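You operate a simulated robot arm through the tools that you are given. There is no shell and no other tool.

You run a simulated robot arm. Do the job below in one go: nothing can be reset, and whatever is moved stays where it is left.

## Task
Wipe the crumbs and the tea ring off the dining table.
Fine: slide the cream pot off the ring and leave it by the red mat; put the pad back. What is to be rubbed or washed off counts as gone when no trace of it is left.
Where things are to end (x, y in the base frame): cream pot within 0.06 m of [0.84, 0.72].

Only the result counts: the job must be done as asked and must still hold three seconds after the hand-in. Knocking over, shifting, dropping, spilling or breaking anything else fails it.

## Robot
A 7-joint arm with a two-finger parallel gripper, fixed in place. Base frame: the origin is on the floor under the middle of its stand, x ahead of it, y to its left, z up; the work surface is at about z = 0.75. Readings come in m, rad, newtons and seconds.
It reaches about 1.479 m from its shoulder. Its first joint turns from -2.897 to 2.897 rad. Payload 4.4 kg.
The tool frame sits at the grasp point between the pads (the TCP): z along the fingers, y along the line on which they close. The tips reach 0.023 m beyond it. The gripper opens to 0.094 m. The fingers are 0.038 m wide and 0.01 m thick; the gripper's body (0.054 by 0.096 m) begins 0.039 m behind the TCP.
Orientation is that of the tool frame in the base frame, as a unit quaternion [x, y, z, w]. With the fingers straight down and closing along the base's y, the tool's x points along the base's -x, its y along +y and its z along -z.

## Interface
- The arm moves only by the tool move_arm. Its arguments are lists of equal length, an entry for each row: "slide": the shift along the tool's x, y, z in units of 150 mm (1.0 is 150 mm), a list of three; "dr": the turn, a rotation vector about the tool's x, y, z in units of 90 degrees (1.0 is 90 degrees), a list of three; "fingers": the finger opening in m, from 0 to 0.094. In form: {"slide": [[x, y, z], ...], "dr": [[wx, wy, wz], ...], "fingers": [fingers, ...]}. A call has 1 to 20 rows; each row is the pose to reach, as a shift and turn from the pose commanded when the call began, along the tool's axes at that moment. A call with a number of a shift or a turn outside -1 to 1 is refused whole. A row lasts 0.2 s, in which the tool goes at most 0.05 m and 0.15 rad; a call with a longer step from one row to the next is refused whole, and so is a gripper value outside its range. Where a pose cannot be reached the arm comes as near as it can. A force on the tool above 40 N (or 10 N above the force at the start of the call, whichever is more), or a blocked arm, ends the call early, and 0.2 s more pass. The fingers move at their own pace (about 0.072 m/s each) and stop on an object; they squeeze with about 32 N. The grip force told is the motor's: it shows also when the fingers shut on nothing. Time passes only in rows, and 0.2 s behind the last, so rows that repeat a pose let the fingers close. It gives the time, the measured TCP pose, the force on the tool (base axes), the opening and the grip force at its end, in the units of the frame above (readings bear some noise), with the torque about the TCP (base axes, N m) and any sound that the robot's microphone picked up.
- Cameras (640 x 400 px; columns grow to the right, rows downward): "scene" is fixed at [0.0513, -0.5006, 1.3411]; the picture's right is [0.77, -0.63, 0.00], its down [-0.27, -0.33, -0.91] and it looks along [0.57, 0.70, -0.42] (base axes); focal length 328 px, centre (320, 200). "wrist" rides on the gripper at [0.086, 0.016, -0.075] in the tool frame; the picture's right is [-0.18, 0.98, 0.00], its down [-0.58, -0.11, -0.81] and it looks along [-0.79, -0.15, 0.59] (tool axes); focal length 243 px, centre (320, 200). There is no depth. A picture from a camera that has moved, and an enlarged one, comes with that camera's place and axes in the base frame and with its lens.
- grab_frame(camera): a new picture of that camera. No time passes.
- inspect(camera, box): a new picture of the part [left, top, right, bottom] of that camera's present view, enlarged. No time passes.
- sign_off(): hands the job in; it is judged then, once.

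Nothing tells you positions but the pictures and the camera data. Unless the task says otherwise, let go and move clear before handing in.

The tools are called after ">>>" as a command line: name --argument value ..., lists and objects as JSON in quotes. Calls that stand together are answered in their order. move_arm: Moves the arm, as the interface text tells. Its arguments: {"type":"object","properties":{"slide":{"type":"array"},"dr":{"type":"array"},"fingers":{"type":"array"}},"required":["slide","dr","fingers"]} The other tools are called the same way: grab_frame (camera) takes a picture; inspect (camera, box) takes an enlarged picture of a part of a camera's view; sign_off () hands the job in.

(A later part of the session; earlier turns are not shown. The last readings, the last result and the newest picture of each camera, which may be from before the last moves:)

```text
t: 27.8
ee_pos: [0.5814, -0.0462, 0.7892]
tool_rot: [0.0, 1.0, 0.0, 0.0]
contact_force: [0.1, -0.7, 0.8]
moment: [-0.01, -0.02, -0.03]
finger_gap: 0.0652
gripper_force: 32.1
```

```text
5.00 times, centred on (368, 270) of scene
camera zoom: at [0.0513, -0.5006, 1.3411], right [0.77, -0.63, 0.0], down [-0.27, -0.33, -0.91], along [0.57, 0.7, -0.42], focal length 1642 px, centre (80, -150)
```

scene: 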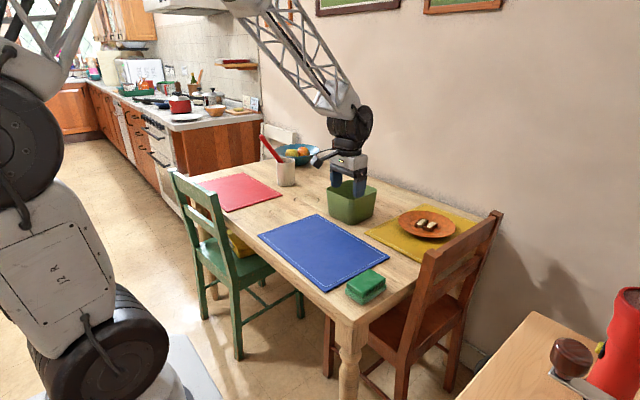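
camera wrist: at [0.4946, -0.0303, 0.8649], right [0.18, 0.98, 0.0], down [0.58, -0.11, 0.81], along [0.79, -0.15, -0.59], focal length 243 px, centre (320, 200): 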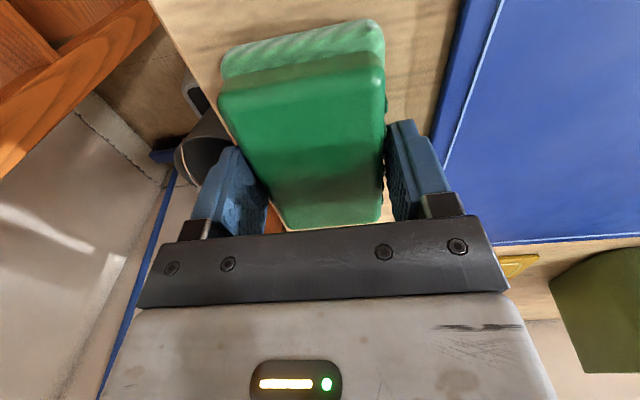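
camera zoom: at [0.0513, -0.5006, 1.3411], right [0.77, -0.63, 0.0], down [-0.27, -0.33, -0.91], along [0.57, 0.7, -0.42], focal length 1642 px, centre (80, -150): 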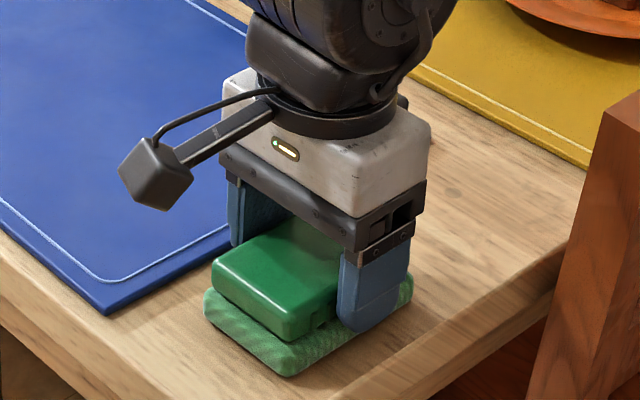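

Gripped with 32 N at a 65 mm gap. I lift the pad straight up 10 cm and check that it hangs firmly.

>>> move_arm --slide '[[0, 0, -0.1], [0, 0, -0.25], [0, 0, -0.45], [0, 0, -0.667], [0, 0, -0.667]]' --dr '[[0, 0, 0], [0, 0, 0], [0, 0, 0], [0, 0, 0], [0, 0, 0]]' --fingers '[0.04, 0.04, 0.04, 0.04, 0.04]'

>>> inspect --camera "scene" --box '[310, 200, 430, 300]'

>>> grab_frame --camera "wrist"

```text
t: 29.0
ee_pos: [0.5804, -0.0456, 0.8902]
tool_rot: [0.0, 1.0, 0.0, 0.0]
contact_force: [-0.1, 0.8, -0.5]
moment: [0.0, -0.01, -0.01]
finger_gap: 0.0652
gripper_force: 32.2
```

```text
4.00 times, centred on (370, 250) of scene
camera zoom: at [0.0513, -0.5006, 1.3411], right [0.77, -0.63, 0.0], down [-0.27, -0.33, -0.91], along [0.57, 0.7, -0.42], focal length 1313 px, centre (120, 0)
```

zoom: 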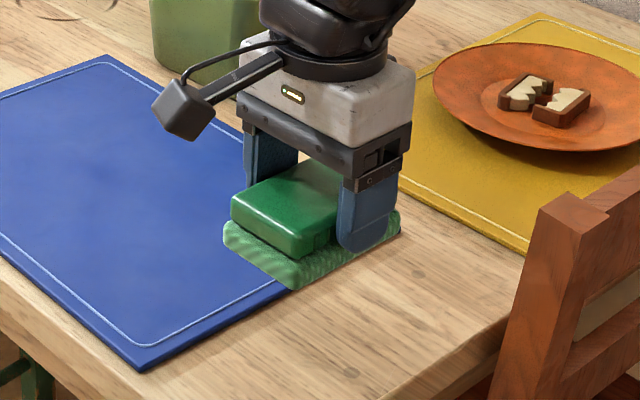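

```text
taken
camera wrist: at [0.4946, -0.0299, 0.9663], right [0.18, 0.98, 0.0], down [0.58, -0.11, 0.81], along [0.79, -0.15, -0.59], focal length 243 px, centre (320, 200)
```

wrist: 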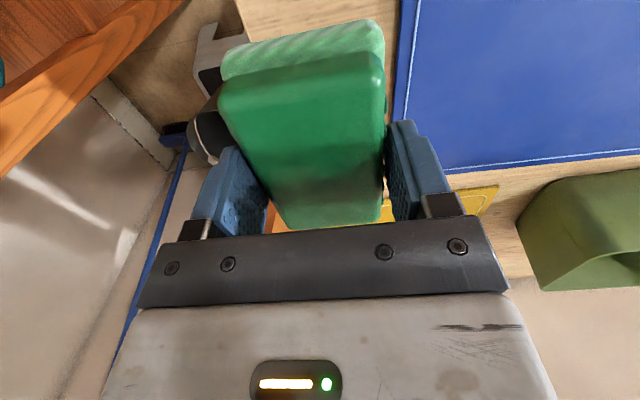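

The pad is held level. I carry it over the table along y toward the crumbs, at pad height about 0.85, clear of the tub and chairs.

>>> move_arm --slide '[[0, 0.25, 0], [0, 0.5, 0], [0, 0.75, 0], [0, 1.0, 0]]' --dr '[[0, 0, 0], [0, 0, 0], [0, 0, 0], [0, 0, 0]]' --fingers '[0.04, 0.04, 0.04, 0.04]'

>>> move_arm --slide '[[0, 0.25, 0], [0, 0.5, 0], [0, 0.75, 0], [0, 1.0, 0]]' --dr '[[0, 0, 0], [0, 0, 0], [0, 0, 0], [0, 0, 0]]' --fingers '[0.04, 0.04, 0.04, 0.04]'

>>> move_arm --slide '[[-0.02, 0.25, 0], [-0.04, 0.5, 0], [-0.06, 0.75, 0], [-0.067, 1.0, 0]]' --dr '[[0, 0, 0], [0, 0, 0], [0, 0, 0], [0, 0, 0]]' --fingers '[0.04, 0.04, 0.04, 0.04]'

>>> grab_frame --camera "wrist"

>>> grab_frame --camera "scene"

```text
t: 30.0
ee_pos: [0.5811, 0.1049, 0.8905]
tool_rot: [0.0, 1.0, 0.0, 0.001]
contact_force: [-0.9, 0.8, -1.3]
moment: [-0.02, -0.03, 0.0]
finger_gap: 0.065
gripper_force: 31.7
```

```text
t: 31.0
ee_pos: [0.5815, 0.2557, 0.889]
tool_rot: [0.0, 1.0, -0.001, -0.001]
contact_force: [-0.2, 0.3, -0.8]
moment: [-0.01, -0.02, 0.01]
finger_gap: 0.065
gripper_force: 31.5
```

```text
t: 32.0
ee_pos: [0.5897, 0.4035, 0.89]
tool_rot: [0.0, 1.0, 0.001, 0.001]
contact_force: [-0.4, 0.3, -1.1]
moment: [-0.01, 0.01, 0.01]
finger_gap: 0.0651
gripper_force: 31.8
```

```text
taken
camera wrist: at [0.5047, 0.4198, 0.9651], right [0.18, 0.98, 0.0], down [0.58, -0.11, 0.81], along [0.79, -0.15, -0.59], focal length 243 px, centre (320, 200)
```

wrist: 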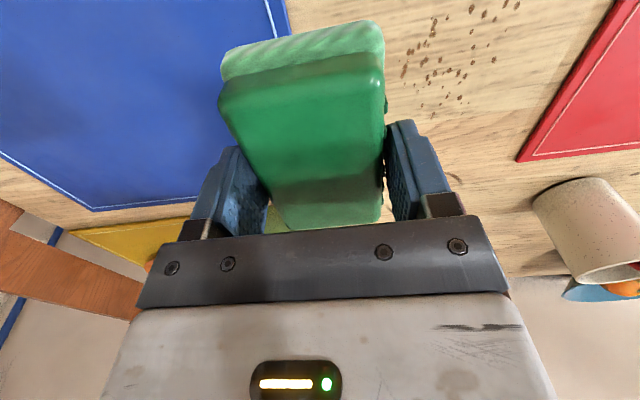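

```text
taken
```

scene: 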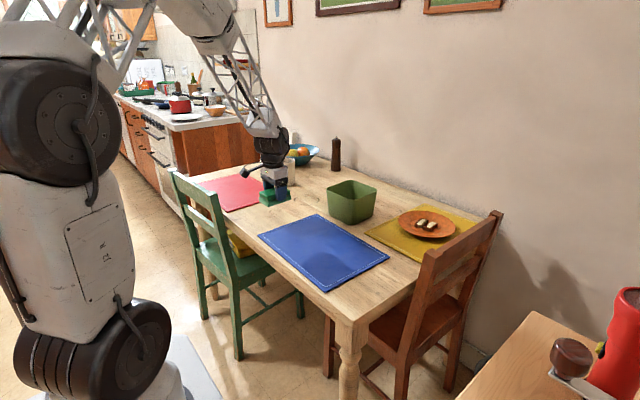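

The pad hangs just in front of the crumbs. I shift to y ≈ 0.436 and lower it until it nearly meets the bare table between the mats.

>>> move_arm --slide '[[0, 0.2167, 0], [0, 0.2167, 0.2], [0, 0.2167, 0.4], [0, 0.2167, 0.58], [0, 0.2167, 0.64], [0, 0.2167, 0.667]]' --dr '[[0, 0, 0], [0, 0, 0], [0, 0, 0], [0, 0, 0], [0, 0, 0], [0, 0, 0]]' --fingers '[0.04, 0.04, 0.04, 0.04, 0.04, 0.04]'

>>> move_arm --slide '[[0, 0, 0.007], [0, 0, 0.013]]' --dr '[[0, 0, 0], [0, 0, 0]]' --fingers '[0.04, 0.04]'

```text
t: 33.4
ee_pos: [0.5915, 0.4357, 0.7889]
tool_rot: [0.0, 1.0, 0.0, -0.001]
contact_force: [0.2, 0.1, -0.9]
moment: [0.01, -0.03, 0.01]
finger_gap: 0.065
gripper_force: 31.7
```

```text
t: 34.0
ee_pos: [0.5902, 0.4362, 0.7883]
tool_rot: [0.0, 1.0, 0.002, 0.0]
contact_force: [-5.6, -8.0, 29.9]
moment: [-0.32, 0.38, 0.0]
finger_gap: 0.0651
gripper_force: 32.3
```

The pad touched the table with about 30 N after pressing 2 mm, which is more than needed. I ease off about 1.2 mm before rubbing.

>>> move_arm --slide '[[0, 0, -0.004], [0, 0, -0.008]]' --dr '[[0, 0, 0], [0, 0, 0]]' --fingers '[0.04, 0.04]'

```text
t: 34.6
ee_pos: [0.5919, 0.437, 0.7896]
tool_rot: [0.0, 1.0, 0.001, 0.001]
contact_force: [7.3, 2.2, 16.1]
moment: [0.18, -0.47, 0.01]
finger_gap: 0.0648
gripper_force: 32.5
```

Contact is now about 16 N. I rub the first lane at x ≈ 0.59, forward to y ≈ 0.575 and back.

>>> move_arm --slide '[[0, 0.116, 0], [0, 0.232, 0], [0, 0.348, 0], [0, 0.464, 0], [0, 0.58, 0], [0, 0.696, 0], [0, 0.812, 0], [0, 0.92, 0], [0, 0.812, 0], [0, 0.696, 0], [0, 0.58, 0], [0, 0.464, 0], [0, 0.348, 0], [0, 0.232, 0], [0, 0.116, 0], [0, 0, 0]]' --dr '[[0, 0, 0], [0, 0, 0], [0, 0, 0], [0, 0, 0], [0, 0, 0], [0, 0, 0], [0, 0, 0], [0, 0, 0], [0, 0, 0], [0, 0, 0], [0, 0, 0], [0, 0, 0], [0, 0, 0], [0, 0, 0], [0, 0, 0], [0, 0, 0]]' --fingers '[0.04, 0.04, 0.04, 0.04, 0.04, 0.04, 0.04, 0.04, 0.04, 0.04, 0.04, 0.04, 0.04, 0.04, 0.04, 0.04]'

>>> inspect --camera "scene" --box '[220, 170, 348, 250]'

>>> inspect --camera "wrist" --box '[370, 0, 560, 140]'

```text
t: 38.0
ee_pos: [0.5894, 0.4367, 0.7896]
tool_rot: [0.0, 1.0, 0.0, 0.0]
contact_force: [0.1, -1.2, -0.6]
moment: [0.03, 0.0, 0.01]
finger_gap: 0.0652
gripper_force: 32.1
```

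```text
5.00 times, centred on (284, 210) of scene
camera zoom: at [0.0513, -0.5006, 1.3411], right [0.77, -0.63, 0.0], down [-0.27, -0.33, -0.91], along [0.57, 0.7, -0.42], focal length 1642 px, centre (500, 150)
```

zoom: 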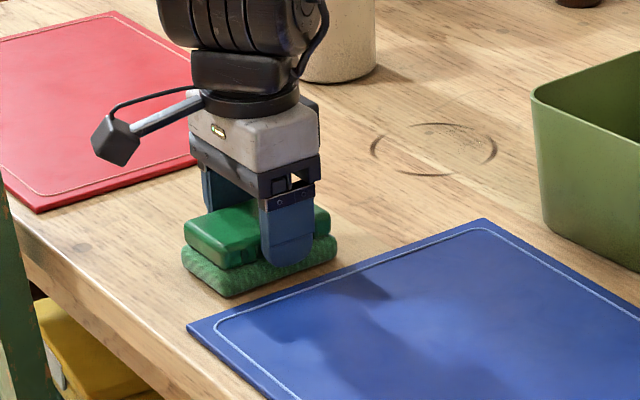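

```text
2.86 times, centred on (465, 70) of wrist
camera zoom: at [0.5041, 0.452, 0.8648], right [0.18, 0.98, 0.0], down [0.58, -0.11, 0.81], along [0.79, -0.15, -0.59], focal length 693 px, centre (-94, 571)
```

zoom: 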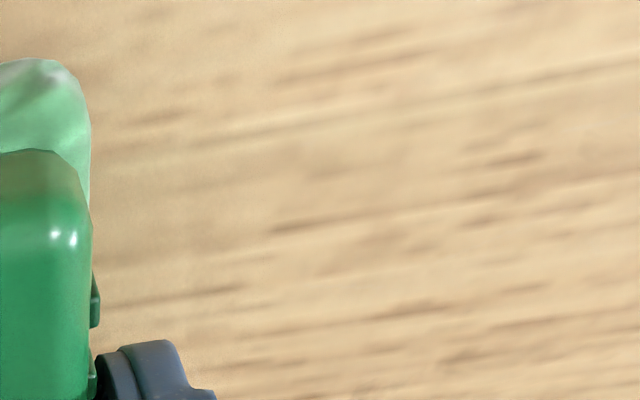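

>>> grab_frame --camera "wrist"

```text
taken
camera wrist: at [0.5041, 0.452, 0.8648], right [0.18, 0.98, 0.0], down [0.58, -0.11, 0.81], along [0.79, -0.15, -0.59], focal length 243 px, centre (320, 200)
```

wrist: 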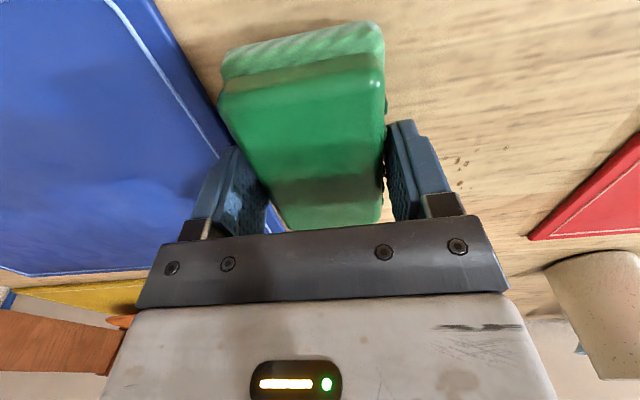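

The first lane is clean, with a few crumbs left at x ≥ 0.625. I move the pad to x ≈ 0.632, press slightly more, and rub there and back.

>>> move_arm --slide '[[-0.133, 0, 0.003], [-0.28, 0, 0.005], [-0.28, 0.116, 0.005], [-0.28, 0.232, 0.005], [-0.28, 0.348, 0.005], [-0.28, 0.464, 0.005], [-0.28, 0.58, 0.005], [-0.28, 0.696, 0.005], [-0.28, 0.812, 0.005], [-0.28, 0.92, 0.005], [-0.28, 0.812, 0.005], [-0.28, 0.696, 0.005], [-0.28, 0.58, 0.005], [-0.28, 0.464, 0.005], [-0.28, 0.348, 0.005], [-0.28, 0.232, 0.005], [-0.28, 0.116, 0.005], [-0.28, 0, 0.005]]' --dr '[[0, 0, 0], [0, 0, 0], [0, 0, 0], [0, 0, 0], [0, 0, 0], [0, 0, 0], [0, 0, 0], [0, 0, 0], [0, 0, 0], [0, 0, 0], [0, 0, 0], [0, 0, 0], [0, 0, 0], [0, 0, 0], [0, 0, 0], [0, 0, 0], [0, 0, 0], [0, 0, 0]]' --fingers '[0.04, 0.04, 0.04, 0.04, 0.04, 0.04, 0.04, 0.04, 0.04, 0.04, 0.04, 0.04, 0.04, 0.04, 0.04, 0.04, 0.04, 0.04]'

>>> grab_frame --camera "wrist"

>>> inspect --camera "scene" --box '[220, 170, 348, 250]'

```text
t: 41.8
ee_pos: [0.6333, 0.4363, 0.7887]
tool_rot: [0.0, 1.0, 0.002, 0.002]
contact_force: [0.6, 11.4, 27.5]
moment: [0.39, -0.08, 0.02]
finger_gap: 0.0653
gripper_force: 32.2
```

```text
taken
camera wrist: at [0.5465, 0.4525, 0.8641], right [0.18, 0.98, 0.0], down [0.58, -0.11, 0.81], along [0.79, -0.15, -0.59], focal length 243 px, centre (320, 200)
```

wrist: 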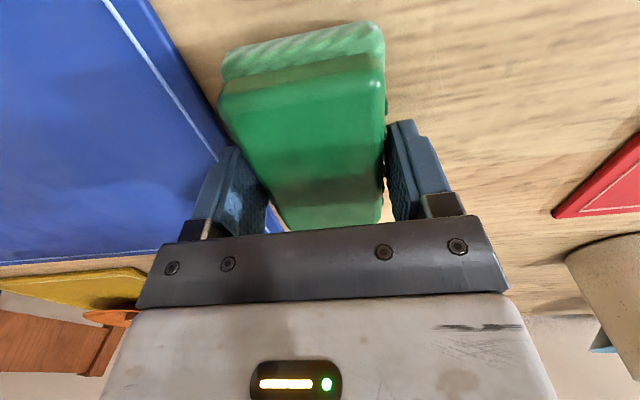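

```text
5.00 times, centred on (284, 210) of scene
camera zoom: at [0.0513, -0.5006, 1.3411], right [0.77, -0.63, 0.0], down [-0.27, -0.33, -0.91], along [0.57, 0.7, -0.42], focal length 1642 px, centre (500, 150)
```

zoom: 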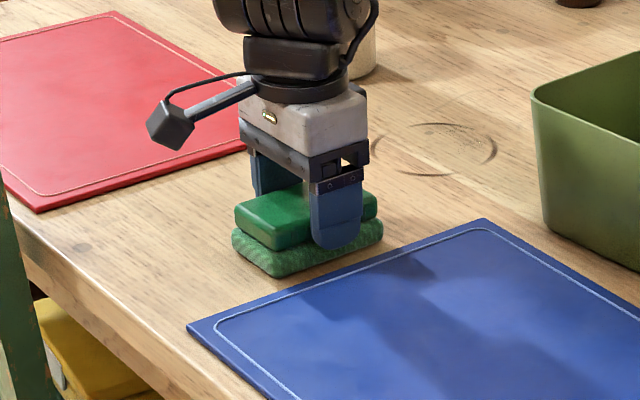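

Almost everything is gone. I add a lane at x ≈ 0.662 for the far edge, and then one at x ≈ 0.57 for the near edge.

>>> move_arm --slide '[[-0.1, 0, -0.002], [-0.19, 0, -0.002], [-0.19, 0.153, -0.002], [-0.19, 0.306, -0.002], [-0.19, 0.46, -0.002], [-0.19, 0.613, -0.002], [-0.19, 0.766, -0.002], [-0.19, 0.92, -0.002], [-0.19, 0.766, -0.002], [-0.19, 0.613, -0.002], [-0.19, 0.46, -0.002], [-0.19, 0.306, -0.002], [-0.19, 0.153, -0.002], [-0.19, 0, -0.002]]' --dr '[[0, 0, 0], [0, 0, 0], [0, 0, 0], [0, 0, 0], [0, 0, 0], [0, 0, 0], [0, 0, 0], [0, 0, 0], [0, 0, 0], [0, 0, 0], [0, 0, 0], [0, 0, 0], [0, 0, 0], [0, 0, 0]]' --fingers '[0.04, 0.04, 0.04, 0.04, 0.04, 0.04, 0.04, 0.04, 0.04, 0.04, 0.04, 0.04, 0.04, 0.04]'

>>> move_arm --slide '[[0.15, 0, 0], [0.3, 0, 0], [0.45, 0, 0], [0.62, 0, 0], [0.62, 0.153, 0], [0.62, 0.306, 0], [0.62, 0.46, 0], [0.62, 0.613, 0], [0.62, 0.766, 0], [0.62, 0.92, 0], [0.62, 0.766, 0], [0.62, 0.613, 0], [0.62, 0.46, 0], [0.62, 0.306, 0], [0.62, 0.153, 0], [0.62, 0, 0]]' --dr '[[0, 0, 0], [0, 0, 0], [0, 0, 0], [0, 0, 0], [0, 0, 0], [0, 0, 0], [0, 0, 0], [0, 0, 0], [0, 0, 0], [0, 0, 0], [0, 0, 0], [0, 0, 0], [0, 0, 0], [0, 0, 0], [0, 0, 0], [0, 0, 0]]' --fingers '[0.04, 0.04, 0.04, 0.04, 0.04, 0.04, 0.04, 0.04, 0.04, 0.04, 0.04, 0.04, 0.04, 0.04, 0.04, 0.04]'

>>> grab_frame --camera "wrist"

>>> inspect --camera "scene" --box '[220, 170, 348, 250]'

```text
t: 44.8
ee_pos: [0.6611, 0.4368, 0.7885]
tool_rot: [0.0, 1.0, 0.0, 0.0]
contact_force: [0.7, 0.5, -0.1]
moment: [-0.01, 0.02, 0.0]
finger_gap: 0.0655
gripper_force: 31.5
```

```text
t: 48.2
ee_pos: [0.5664, 0.4369, 0.7878]
tool_rot: [0.0, 1.0, 0.0, 0.0]
contact_force: [0.0, -0.2, -0.5]
moment: [0.01, 0.0, -0.01]
finger_gap: 0.0651
gripper_force: 32.1
```

```text
taken
camera wrist: at [0.4811, 0.4528, 0.8639], right [0.18, 0.98, 0.0], down [0.58, -0.11, 0.81], along [0.79, -0.15, -0.59], focal length 243 px, centre (320, 200)
```

wrist: 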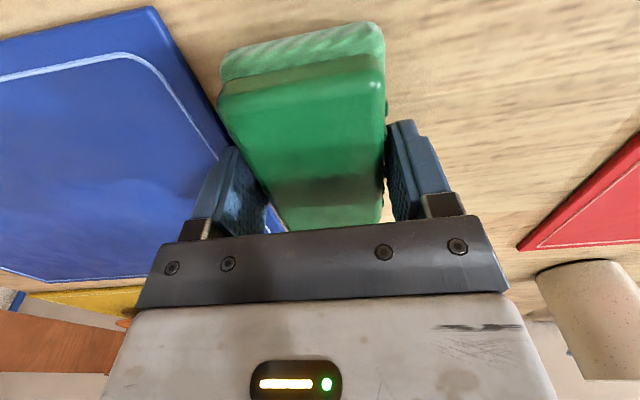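

```text
5.00 times, centred on (284, 210) of scene
camera zoom: at [0.0513, -0.5006, 1.3411], right [0.77, -0.63, 0.0], down [-0.27, -0.33, -0.91], along [0.57, 0.7, -0.42], focal length 1642 px, centre (500, 150)
```

zoom: 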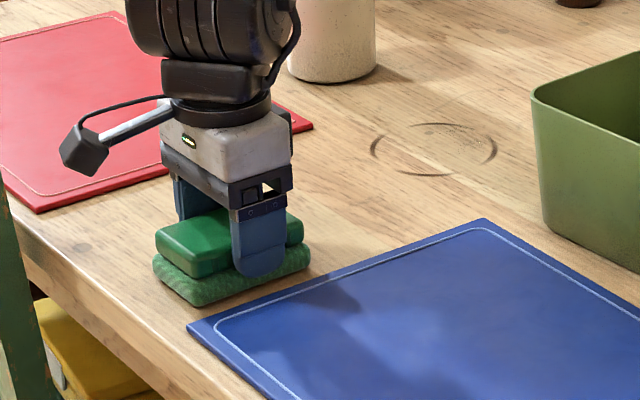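

The crumbs look gone; I'll verify once the arm is out of the way. Now I lift the pad 4 cm and carry it toward the ring at about (0.808, 0.513).

>>> move_arm --slide '[[0, 0, -0.13], [0, 0, -0.267], [-0.25, 0, -0.267], [-0.5, 0, -0.267], [-0.75, 0.03, -0.267], [-1.0, 0.06, -0.267]]' --dr '[[0, 0, 0], [0, 0, 0], [0, 0, 0], [0, 0, 0], [0, 0, 0], [0, 0, 0]]' --fingers '[0.04, 0.04, 0.04, 0.04, 0.04, 0.04]'

>>> grab_frame --camera "wrist"

>>> inspect --camera "scene" --box '[240, 190, 320, 240]'

>>> inspect --camera "scene" --box '[260, 150, 356, 210]'

```text
t: 49.6
ee_pos: [0.7167, 0.4439, 0.8304]
tool_rot: [0.0, 1.0, 0.0, 0.0]
contact_force: [0.1, -0.1, -0.8]
moment: [0.01, 0.01, 0.01]
finger_gap: 0.0651
gripper_force: 31.9
```

```text
taken
camera wrist: at [0.6308, 0.4598, 0.9048], right [0.18, 0.98, 0.0], down [0.58, -0.11, 0.81], along [0.79, -0.15, -0.59], focal length 243 px, centre (320, 200)
```

wrist: 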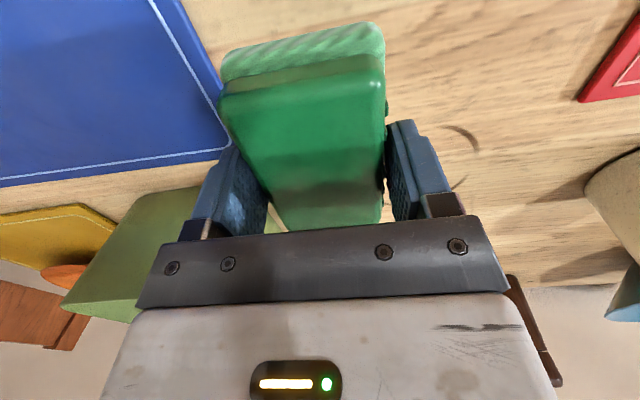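

```text
8.00 times, centred on (280, 215) of scene
camera zoom: at [0.0513, -0.5006, 1.3411], right [0.77, -0.63, 0.0], down [-0.27, -0.33, -0.91], along [0.57, 0.7, -0.42], focal length 2626 px, centre (640, 80)
```

zoom: 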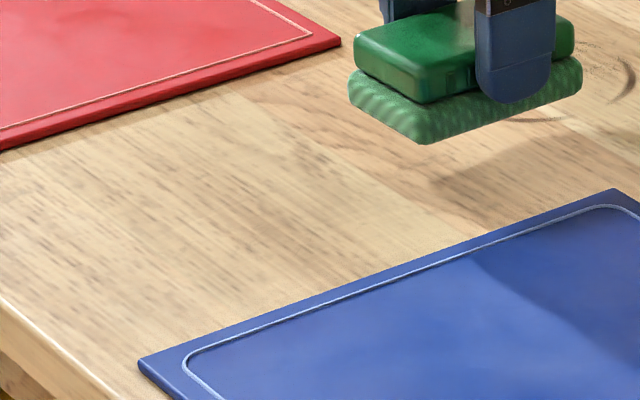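

```text
6.67 times, centred on (308, 180) of scene
camera zoom: at [0.0513, -0.5006, 1.3411], right [0.77, -0.63, 0.0], down [-0.27, -0.33, -0.91], along [0.57, 0.7, -0.42], focal length 2189 px, centre (400, 333)
```

zoom: 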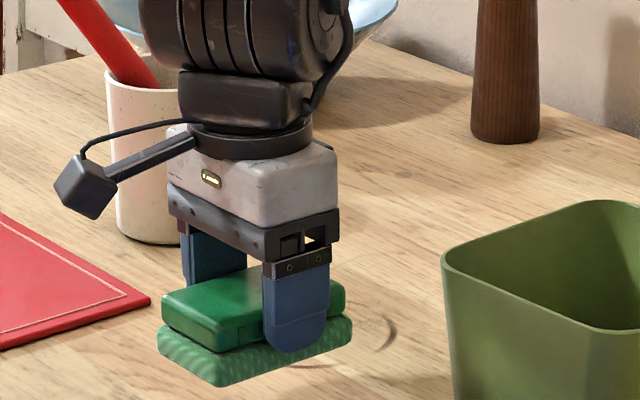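

The crumb area is clean. Now I set the pad down at x ≈ 0.775, y ≈ 0.445, at the front edge of the ring.

>>> move_arm --slide '[[-0.2, 0, 0], [-0.389, 0.01, 0], [-0.389, 0.01, 0.13], [-0.389, 0.01, 0.25], [-0.389, 0.01, 0.28]]' --dr '[[0, 0, 0], [0, 0, 0], [0, 0, 0], [0, 0, 0], [0, 0, 0]]' --fingers '[0.04, 0.04, 0.04, 0.04, 0.04]'

>>> move_arm --slide '[[0, 0, 0.006]]' --dr '[[0, 0, 0]]' --fingers '[0.04]'

```text
t: 50.8
ee_pos: [0.7761, 0.447, 0.7886]
tool_rot: [0.0, 1.0, 0.001, 0.001]
contact_force: [-3.1, -4.0, 17.3]
moment: [-0.35, 0.82, 0.09]
finger_gap: 0.0651
gripper_force: 32.3
```

```text
t: 51.2
ee_pos: [0.777, 0.4467, 0.7881]
tool_rot: [0.0, 1.0, 0.002, 0.002]
contact_force: [-2.9, -7.9, 30.4]
moment: [-0.32, 0.25, 0.03]
finger_gap: 0.0648
gripper_force: 31.9
```

Contact is made at about 30 N. I ease off half a millimetre and rub the lane at x ≈ 0.777 forward and back.

>>> move_arm --slide '[[0, 0, -0.003], [0, 0.1, -0.003], [0, 0.2, -0.003], [0, 0.3, -0.003], [0, 0.4, -0.003], [0, 0.5, -0.003], [0, 0.6, -0.003], [0, 0.7, -0.003], [0, 0.813, -0.003], [0, 0.7, -0.003], [0, 0.6, -0.003], [0, 0.5, -0.003], [0, 0.4, -0.003], [0, 0.3, -0.003], [0, 0.2, -0.003], [0, 0.1, -0.003], [0, 0, -0.003]]' --dr '[[0, 0, 0], [0, 0, 0], [0, 0, 0], [0, 0, 0], [0, 0, 0], [0, 0, 0], [0, 0, 0], [0, 0, 0], [0, 0, 0], [0, 0, 0], [0, 0, 0], [0, 0, 0], [0, 0, 0], [0, 0, 0], [0, 0, 0], [0, 0, 0], [0, 0, 0]]' --fingers '[0.04, 0.04, 0.04, 0.04, 0.04, 0.04, 0.04, 0.04, 0.04, 0.04, 0.04, 0.04, 0.04, 0.04, 0.04, 0.04, 0.04]'

>>> grab_frame --camera "wrist"

>>> inspect --camera "scene" --box '[260, 150, 356, 210]'

```text
t: 54.8
ee_pos: [0.7761, 0.4496, 0.7874]
tool_rot: [0.001, 1.0, 0.0, 0.0]
contact_force: [0.5, 4.6, 11.3]
moment: [0.15, -0.04, 0.03]
finger_gap: 0.065
gripper_force: 32.1
```

```text
taken
camera wrist: at [0.6902, 0.4635, 0.862], right [0.18, 0.98, 0.0], down [0.58, -0.11, 0.81], along [0.79, -0.15, -0.59], focal length 243 px, centre (320, 200)
```

wrist: 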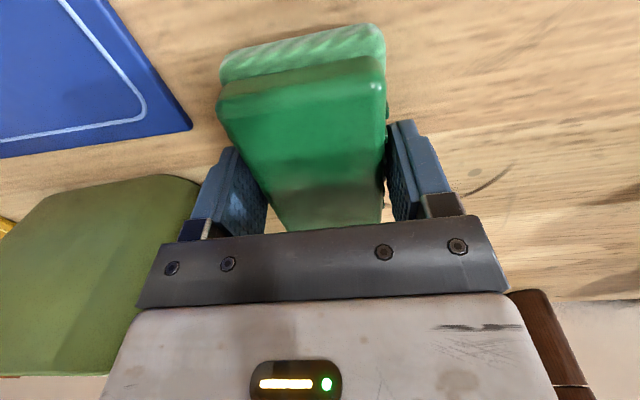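

```text
6.67 times, centred on (308, 180) of scene
camera zoom: at [0.0513, -0.5006, 1.3411], right [0.77, -0.63, 0.0], down [-0.27, -0.33, -0.91], along [0.57, 0.7, -0.42], focal length 2189 px, centre (400, 333)
```

zoom: 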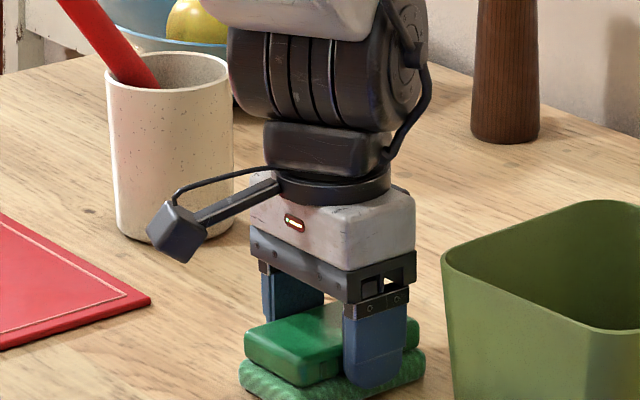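

Half the ring is gone; an arc remains at x > 0.82. I shift to x ≈ 0.82 and rub again, slightly firmer.

>>> move_arm --slide '[[-0.15, 0, 0.002], [-0.3, 0, 0.003], [-0.3, 0.1, 0.003], [-0.3, 0.2, 0.003], [-0.3, 0.3, 0.003], [-0.3, 0.4, 0.003], [-0.3, 0.5, 0.003], [-0.3, 0.6, 0.003], [-0.3, 0.7, 0.003], [-0.3, 0.84, 0.003], [-0.3, 0.7, 0.003], [-0.3, 0.6, 0.003], [-0.3, 0.5, 0.003], [-0.3, 0.4, 0.003], [-0.3, 0.3, 0.003], [-0.3, 0.2, 0.003], [-0.3, 0.1, 0.003], [-0.3, 0, 0.003]]' --dr '[[0, 0, 0], [0, 0, 0], [0, 0, 0], [0, 0, 0], [0, 0, 0], [0, 0, 0], [0, 0, 0], [0, 0, 0], [0, 0, 0], [0, 0, 0], [0, 0, 0], [0, 0, 0], [0, 0, 0], [0, 0, 0], [0, 0, 0], [0, 0, 0], [0, 0, 0], [0, 0, 0]]' --fingers '[0.04, 0.04, 0.04, 0.04, 0.04, 0.04, 0.04, 0.04, 0.04, 0.04, 0.04, 0.04, 0.04, 0.04, 0.04, 0.04, 0.04, 0.04]'

>>> grab_frame --camera "wrist"

>>> inspect --camera "scene" --box '[260, 150, 356, 210]'

```text
t: 58.6
ee_pos: [0.822, 0.4469, 0.7869]
tool_rot: [0.0, 1.0, 0.0, 0.0]
contact_force: [-0.1, 5.0, 14.3]
moment: [0.2, -0.08, 0.04]
finger_gap: 0.0653
gripper_force: 32.3
```

```text
taken
camera wrist: at [0.7358, 0.4631, 0.8617], right [0.18, 0.98, 0.0], down [0.58, -0.11, 0.81], along [0.79, -0.15, -0.59], focal length 243 px, centre (320, 200)
```

wrist: 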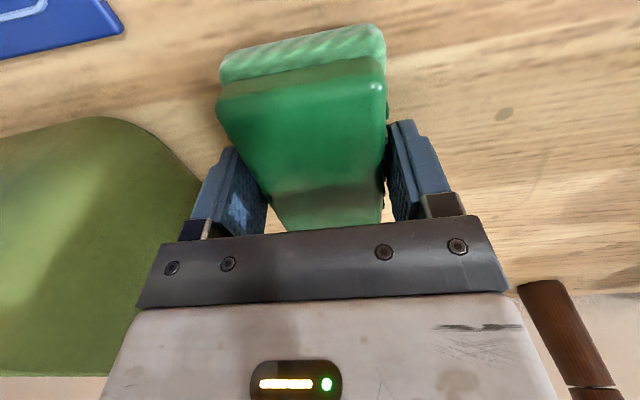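

```text
6.67 times, centred on (308, 180) of scene
camera zoom: at [0.0513, -0.5006, 1.3411], right [0.77, -0.63, 0.0], down [-0.27, -0.33, -0.91], along [0.57, 0.7, -0.42], focal length 2189 px, centre (400, 333)
```

zoom: 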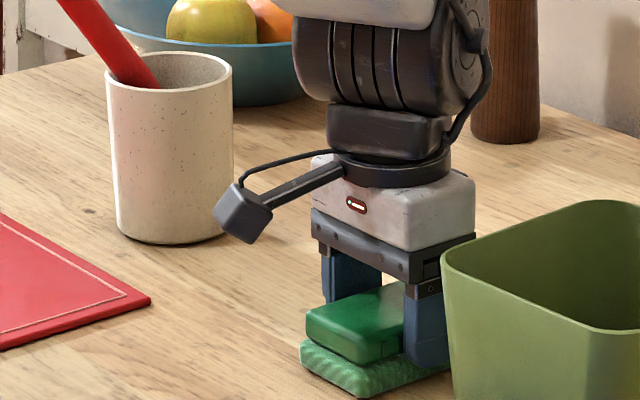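

The ring is almost invisible now. I do one more lane at x ≈ 0.853 for the far rim and then look closely.

>>> move_arm --slide '[[-0.1, 0, 0.001], [-0.21, 0, 0.002], [-0.21, 0.14, 0.002], [-0.21, 0.28, 0.002], [-0.21, 0.42, 0.002], [-0.21, 0.56, 0.002], [-0.21, 0.7, 0.002], [-0.21, 0.84, 0.002], [-0.21, 0.7, 0.002], [-0.21, 0.56, 0.002], [-0.21, 0.42, 0.002], [-0.21, 0.28, 0.002], [-0.21, 0.14, 0.002], [-0.21, 0, 0.002]]' --dr '[[0, 0, 0], [0, 0, 0], [0, 0, 0], [0, 0, 0], [0, 0, 0], [0, 0, 0], [0, 0, 0], [0, 0, 0], [0, 0, 0], [0, 0, 0], [0, 0, 0], [0, 0, 0], [0, 0, 0], [0, 0, 0]]' --fingers '[0.04, 0.04, 0.04, 0.04, 0.04, 0.04, 0.04, 0.04, 0.04, 0.04, 0.04, 0.04, 0.04, 0.04]'

>>> grab_frame --camera "wrist"

>>> inspect --camera "wrist" --box '[380, 0, 640, 200]'

>>> inspect --camera "scene" --box '[260, 160, 356, 220]'

```text
t: 61.6
ee_pos: [0.8532, 0.4475, 0.7858]
tool_rot: [0.0, 1.0, 0.0, 0.0]
contact_force: [0.5, 8.6, 20.7]
moment: [0.24, -0.06, 0.0]
finger_gap: 0.0653
gripper_force: 32.1
```

```text
taken
camera wrist: at [0.7673, 0.4628, 0.8613], right [0.18, 0.98, 0.0], down [0.58, -0.11, 0.81], along [0.79, -0.15, -0.59], focal length 243 px, centre (320, 200)
```

wrist: 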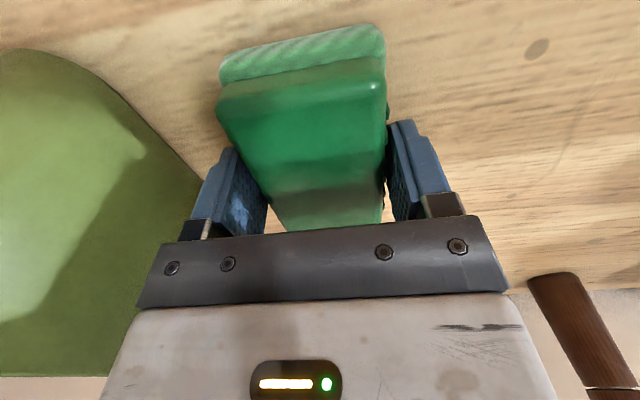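

```text
2.00 times, centred on (510, 100) of wrist
camera zoom: at [0.7673, 0.4628, 0.8613], right [0.18, 0.98, 0.0], down [0.58, -0.11, 0.81], along [0.79, -0.15, -0.59], focal length 485 px, centre (-60, 400)
```

zoom: 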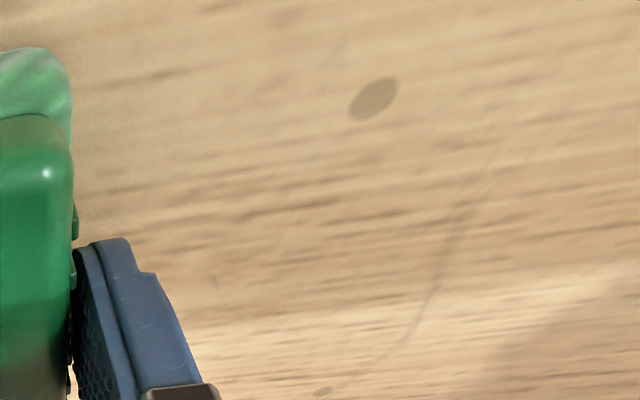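

```text
6.67 times, centred on (308, 190) of scene
camera zoom: at [0.0513, -0.5006, 1.3411], right [0.77, -0.63, 0.0], down [-0.27, -0.33, -0.91], along [0.57, 0.7, -0.42], focal length 2189 px, centre (400, 267)
```

zoom: 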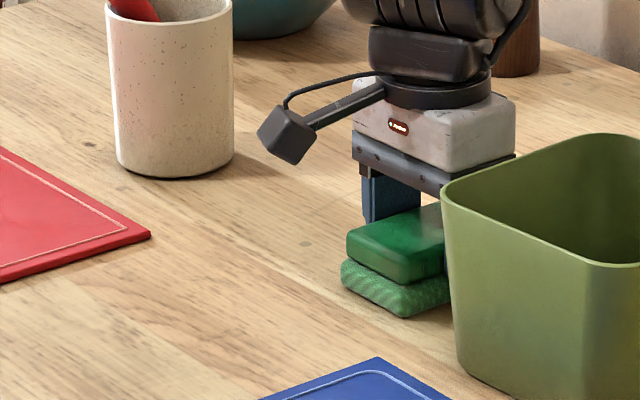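

The ring itself is gone, but I see a faint thin arc around (0.85–0.93, 0.58) and a small round spot at (0.827, 0.544) that may just be wood grain and a knot. I rub over both to see whether they change.

>>> move_arm --slide '[[0, 0.2, 0], [0, 0.4, 0], [0, 0.6, 0], [0, 0.76, 0], [0, 0.9, 0], [-0.15, 0.9, 0], [-0.3, 0.9, 0], [-0.4, 0.9, 0], [-0.4, 0.78, 0], [-0.4, 0.95, 0], [-0.25, 0.95, 0], [-0.1, 0.95, 0], [0.05, 0.95, 0], [0.15, 0.85, 0], [0.15, 0.7, 0], [0.15, 0.5, 0], [0.15, 0.7, 0], [0.15, 0.5, 0], [0.15, 0.3, 0], [0.15, 0.05, 0]]' --dr '[[0, 0, 0], [0, 0, 0], [0, 0, 0], [0, 0, 0], [0, 0, 0], [0, 0, 0], [0, 0, 0], [0, 0, 0], [0, 0, 0], [0, 0, 0], [0, 0, 0], [0, 0, 0], [0, 0, 0], [0, 0, 0], [0, 0, 0], [0, 0, 0], [0, 0, 0], [0, 0, 0], [0, 0, 0], [0, 0, 0]]' --fingers '[0.04, 0.04, 0.04, 0.04, 0.04, 0.04, 0.04, 0.04, 0.04, 0.04, 0.04, 0.04, 0.04, 0.04, 0.04, 0.04, 0.04, 0.04, 0.04, 0.04]'

>>> grab_frame --camera "wrist"

>>> inspect --camera "wrist" --box '[380, 0, 640, 200]'

>>> inspect --camera "scene" --box '[260, 160, 356, 220]'

```text
t: 65.8
ee_pos: [0.8307, 0.4552, 0.7861]
tool_rot: [0.0, 1.0, 0.001, 0.001]
contact_force: [-0.8, 4.3, 12.4]
moment: [0.19, 0.03, 0.03]
finger_gap: 0.065
gripper_force: 32.2
```

```text
taken
camera wrist: at [0.7433, 0.4705, 0.8611], right [0.18, 0.98, 0.0], down [0.58, -0.11, 0.81], along [0.79, -0.15, -0.59], focal length 243 px, centre (320, 200)
```

wrist: 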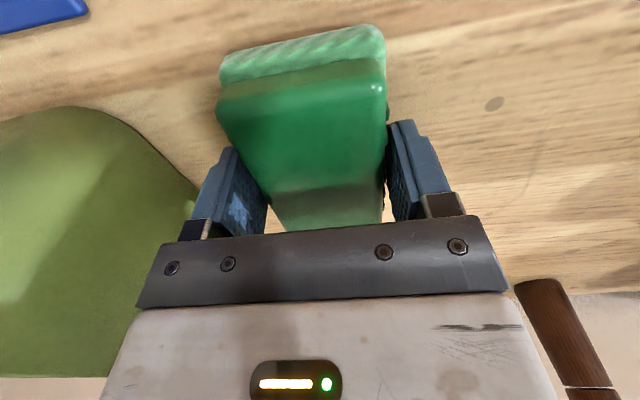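

```text
2.00 times, centred on (510, 100) of wrist
camera zoom: at [0.7433, 0.4705, 0.8611], right [0.18, 0.98, 0.0], down [0.58, -0.11, 0.81], along [0.79, -0.15, -0.59], focal length 485 px, centre (-60, 400)
```

zoom: 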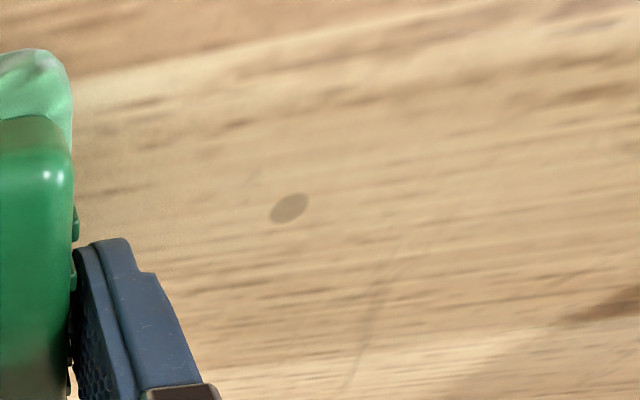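

```text
6.67 times, centred on (308, 190) of scene
camera zoom: at [0.0513, -0.5006, 1.3411], right [0.77, -0.63, 0.0], down [-0.27, -0.33, -0.91], along [0.57, 0.7, -0.42], focal length 2189 px, centre (400, 267)
```

zoom: 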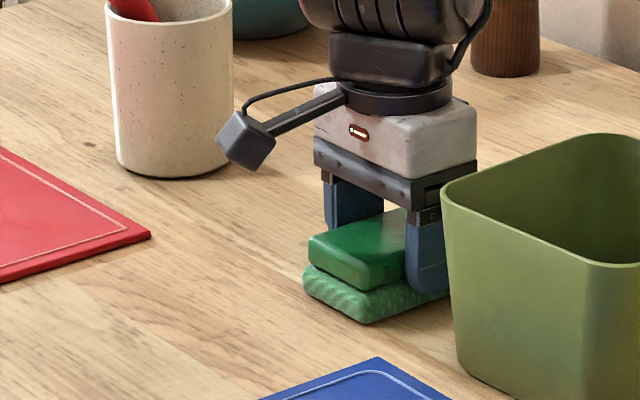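

Rubbing changed neither the spot nor the arc, so they belong to the wood. I now lift the pad and pull back so I can inspect the ring and crumb areas freely.

>>> move_arm --slide '[[0, 0, -0.2], [0, 0, -0.5], [0, 0, -0.8], [0.25, 0, -0.95], [0.5, 0, -0.95], [0.75, 0, -0.95], [1.0, 0, -0.95]]' --dr '[[0, 0, 0], [0, 0, 0], [0, 0, 0], [0, 0, 0], [0, 0, 0], [0, 0, 0], [0, 0, 0]]' --fingers '[0.04, 0.04, 0.04, 0.04, 0.04, 0.04, 0.04]'

>>> move_arm --slide '[[0.25, -0.25, 0], [0.5, -0.5, 0], [0.75, -0.75, 0], [1.0, -1.0, 0]]' --dr '[[0, 0, 0], [0, 0, 0], [0, 0, 0], [0, 0, 0]]' --fingers '[0.04, 0.04, 0.04, 0.04]'

>>> grab_frame --camera "wrist"

>>> grab_frame --camera "scene"

>>> inspect --camera "scene" --box '[260, 160, 356, 220]'

>>> inspect --camera "scene" --box '[230, 190, 310, 240]'

```text
t: 67.4
ee_pos: [0.6791, 0.4559, 0.9267]
tool_rot: [0.001, 1.0, 0.001, 0.0]
contact_force: [-0.4, 0.4, -1.1]
moment: [0.04, -0.04, 0.0]
finger_gap: 0.0651
gripper_force: 31.6
```

```text
refused: row 1 steps farther than a row can; nothing moved
```

```text
taken
camera wrist: at [0.5932, 0.4706, 1.0018], right [0.18, 0.98, 0.0], down [0.58, -0.11, 0.81], along [0.79, -0.15, -0.59], focal length 243 px, centre (320, 200)
```

wrist: 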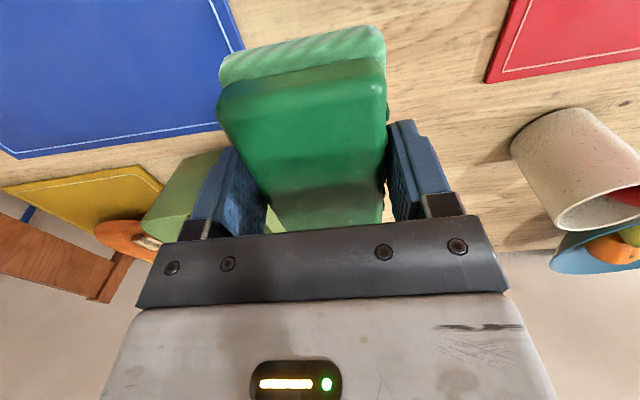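

```text
taken
```

scene: 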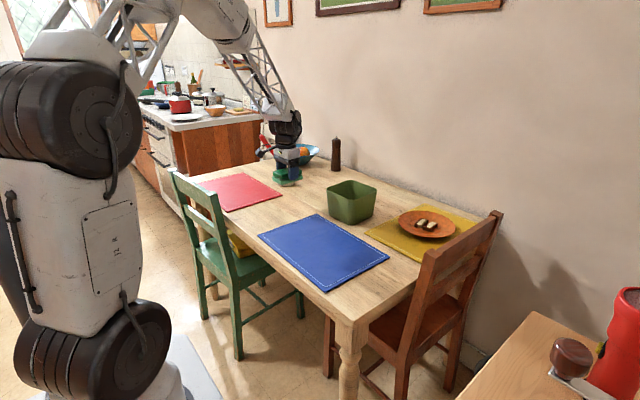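

```text
6.67 times, centred on (308, 190) of scene
camera zoom: at [0.0513, -0.5006, 1.3411], right [0.77, -0.63, 0.0], down [-0.27, -0.33, -0.91], along [0.57, 0.7, -0.42], focal length 2189 px, centre (400, 267)
```

zoom: 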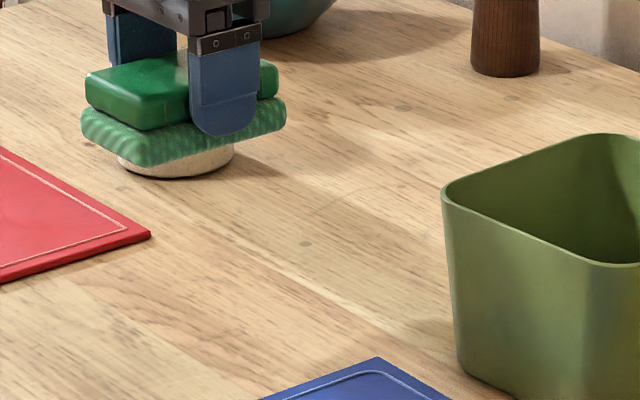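

```text
8.00 times, centred on (270, 215) of scene
camera zoom: at [0.0513, -0.5006, 1.3411], right [0.77, -0.63, 0.0], down [-0.27, -0.33, -0.91], along [0.57, 0.7, -0.42], focal length 2626 px, centre (720, 80)
```

zoom: 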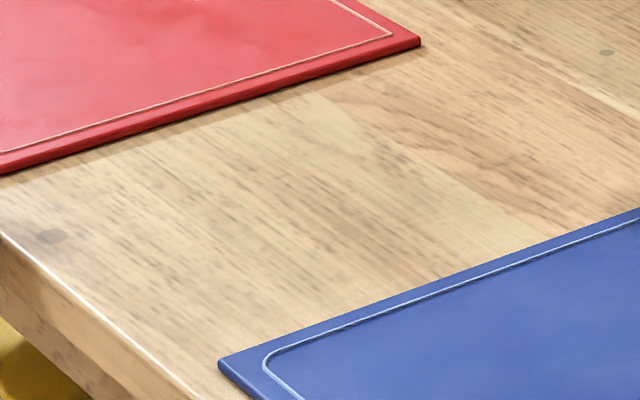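

>>> inspect --camera "wrist" --box '[380, 20, 540, 220]'

>>> inspect --camera "scene" --box '[280, 170, 340, 210]'

```text
2.00 times, centred on (460, 120) of wrist
camera zoom: at [0.5932, 0.4706, 1.0018], right [0.18, 0.98, 0.0], down [0.58, -0.11, 0.81], along [0.79, -0.15, -0.59], focal length 485 px, centre (40, 360)
```

zoom: 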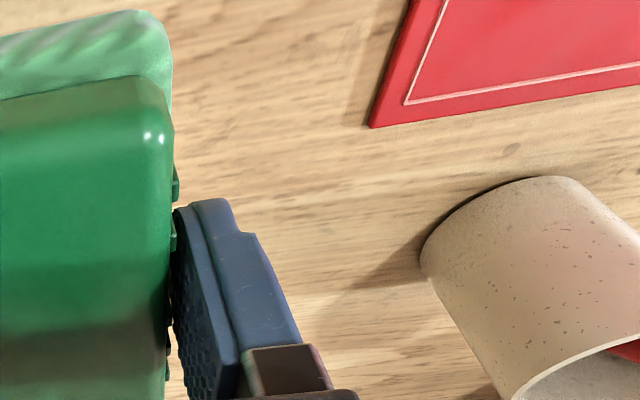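

```text
10.00 times, centred on (310, 190) of scene
camera zoom: at [0.0513, -0.5006, 1.3411], right [0.77, -0.63, 0.0], down [-0.27, -0.33, -0.91], along [0.57, 0.7, -0.42], focal length 3283 px, centre (420, 300)
```

zoom: 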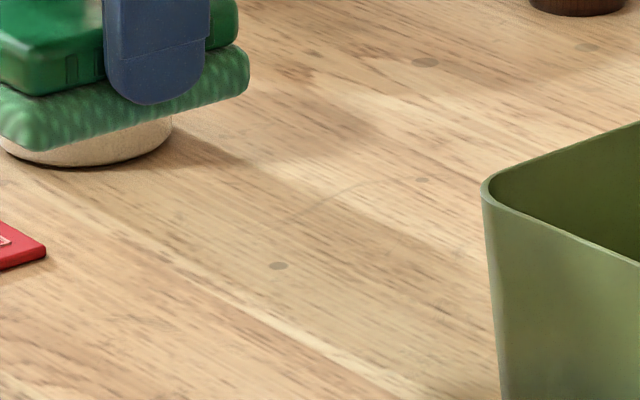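

The ring area looks clean in the scene view, with only wood knots and a hairline scratch that was there from the start. I move aside slightly so the wrist camera can check the ring area from close up.

>>> move_arm --slide '[[0.0, -0.2, 0], [0.0, -0.4, 0], [0.0, -0.6, 0], [0.0, -0.7, 0]]' --dr '[[0, 0, 0], [0, 0, 0], [0, 0, 0], [0, 0, 0]]' --fingers '[0.04, 0.04, 0.04, 0.04]'

>>> inspect --camera "wrist" --box '[380, 0, 640, 220]'

>>> inspect --camera "wrist" --box '[400, 60, 540, 180]'

```text
t: 68.4
ee_pos: [0.6803, 0.3495, 0.9284]
tool_rot: [0.001, 1.0, 0.0, -0.001]
contact_force: [-0.8, 0.5, -0.6]
moment: [0.0, 0.0, 0.01]
finger_gap: 0.0653
gripper_force: 32.1
```

```text
1.82 times, centred on (510, 110) of wrist
camera zoom: at [0.594, 0.365, 1.0036], right [0.18, 0.98, 0.0], down [0.58, -0.11, 0.81], along [0.79, -0.15, -0.59], focal length 441 px, centre (-26, 364)
```

zoom: 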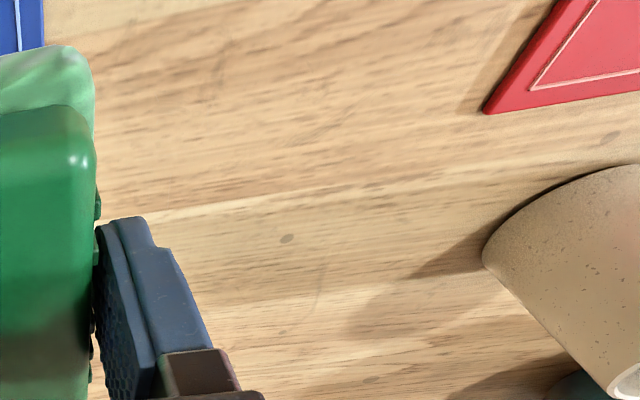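

```text
3.33 times, centred on (470, 120) of wrist
camera zoom: at [0.594, 0.365, 1.0036], right [0.18, 0.98, 0.0], down [0.58, -0.11, 0.81], along [0.79, -0.15, -0.59], focal length 809 px, centre (-180, 467)
```

zoom: 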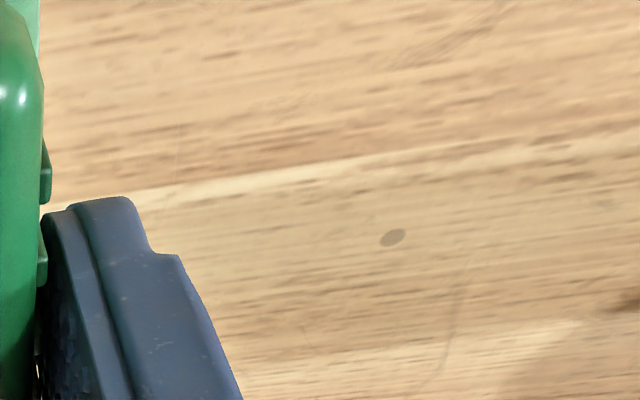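

The table is clean where the ring was. Now I carry the pad back to its original place at (0.580, -0.046).

>>> move_arm --slide '[[0.085, -0.25, 0], [0.17, -0.5, 0], [0.255, -0.75, 0], [0.34, -1.0, 0]]' --dr '[[0, 0, 0], [0, 0, 0], [0, 0, 0], [0, 0, 0]]' --fingers '[0.04, 0.04, 0.04, 0.04]'

>>> move_arm --slide '[[0.085, -0.25, 0], [0.17, -0.5, 0], [0.255, -0.75, 0], [0.327, -1.0, 0]]' --dr '[[0, 0, 0], [0, 0, 0], [0, 0, 0], [0, 0, 0]]' --fingers '[0.04, 0.04, 0.04, 0.04]'

>>> move_arm --slide '[[0, -0.2, 0], [0, -0.4, 0], [0, -0.56, 0], [0, -0.637, 0]]' --dr '[[0, 0, 0], [0, 0, 0], [0, 0, 0], [0, 0, 0]]' --fingers '[0.04, 0.04, 0.04, 0.04]'

>>> grab_frame --camera "wrist"

>>> inspect --camera "scene" --box '[310, 200, 470, 320]'

```text
t: 69.4
ee_pos: [0.6288, 0.1997, 0.9277]
tool_rot: [0.0, 1.0, 0.0, 0.0]
contact_force: [-0.2, -1.2, -0.3]
moment: [-0.01, 0.01, -0.01]
finger_gap: 0.065
gripper_force: 32.4
```

```text
t: 70.4
ee_pos: [0.5798, 0.05, 0.9271]
tool_rot: [0.0, 1.0, -0.001, 0.0]
contact_force: [-0.9, -0.2, -0.7]
moment: [0.0, -0.02, -0.02]
finger_gap: 0.0651
gripper_force: 31.8
```

```text
t: 71.4
ee_pos: [0.5814, -0.046, 0.9283]
tool_rot: [0.0, 1.0, 0.0, 0.0]
contact_force: [0.6, 0.6, -0.1]
moment: [0.03, -0.01, -0.02]
finger_gap: 0.0651
gripper_force: 31.9
```

```text
taken
camera wrist: at [0.4945, -0.0299, 1.003], right [0.18, 0.98, 0.0], down [0.58, -0.11, 0.81], along [0.79, -0.15, -0.59], focal length 243 px, centre (320, 200)
```

wrist: 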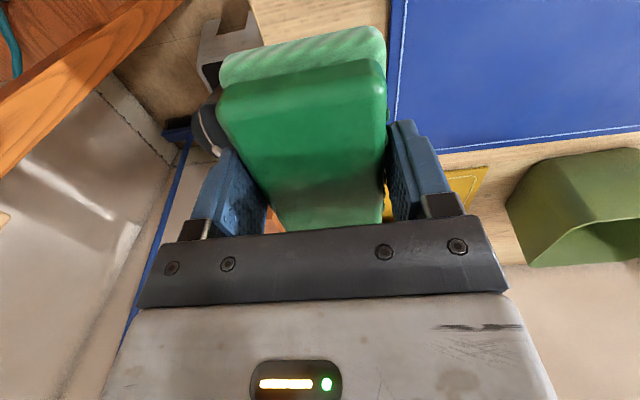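

```text
3.33 times, centred on (390, 260) of scene
camera zoom: at [0.0513, -0.5006, 1.3411], right [0.77, -0.63, 0.0], down [-0.27, -0.33, -0.91], along [0.57, 0.7, -0.42], focal length 1094 px, centre (87, 0)
```

zoom: 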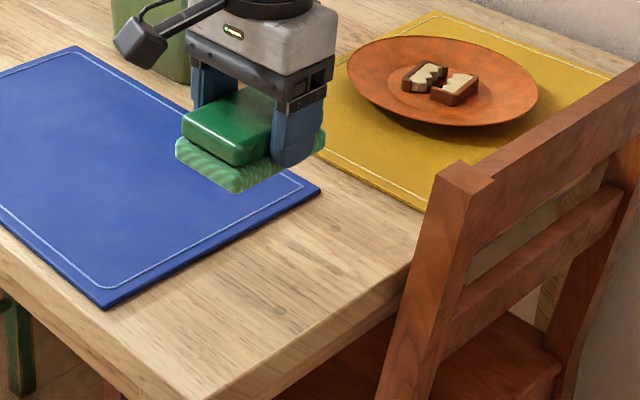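

The pad is back above its spot, still held straight. I lower it to just above contact and then down in small steps.

>>> move_arm --slide '[[0, 0, 0.25], [0, 0, 0.5], [0, 0, 0.72], [0, 0, 0.87], [0, 0, 0.92], [0, 0, 0.935]]' --dr '[[0, 0, 0], [0, 0, 0], [0, 0, 0], [0, 0, 0], [0, 0, 0], [0, 0, 0]]' --fingers '[0.04, 0.04, 0.04, 0.04, 0.04, 0.04]'

>>> move_arm --slide '[[0, 0, 0.005], [0, 0, 0.008]]' --dr '[[0, 0, 0], [0, 0, 0]]' --fingers '[0.04, 0.04]'

```text
t: 72.8
ee_pos: [0.5803, -0.0456, 0.7888]
tool_rot: [-0.001, 1.0, 0.0, 0.0]
contact_force: [0.1, -0.1, -0.8]
moment: [0.02, 0.01, -0.03]
finger_gap: 0.0653
gripper_force: 32.1
```

```text
t: 73.4
ee_pos: [0.58, -0.0456, 0.7872]
tool_rot: [0.0, 1.0, 0.001, 0.001]
contact_force: [-0.3, 1.1, -1.1]
moment: [0.01, 0.02, -0.02]
finger_gap: 0.0653
gripper_force: 31.9
```

>>> move_arm --slide '[[0, 0, 0.004], [0, 0, 0.008]]' --dr '[[0, 0, 0], [0, 0, 0]]' --fingers '[0.04, 0.04]'

```text
t: 74.0
ee_pos: [0.5811, -0.0454, 0.7854]
tool_rot: [0.0, 1.0, 0.0, 0.001]
contact_force: [-2.4, -1.2, 6.2]
moment: [-0.05, 0.04, 0.02]
finger_gap: 0.0652
gripper_force: 32.1
```

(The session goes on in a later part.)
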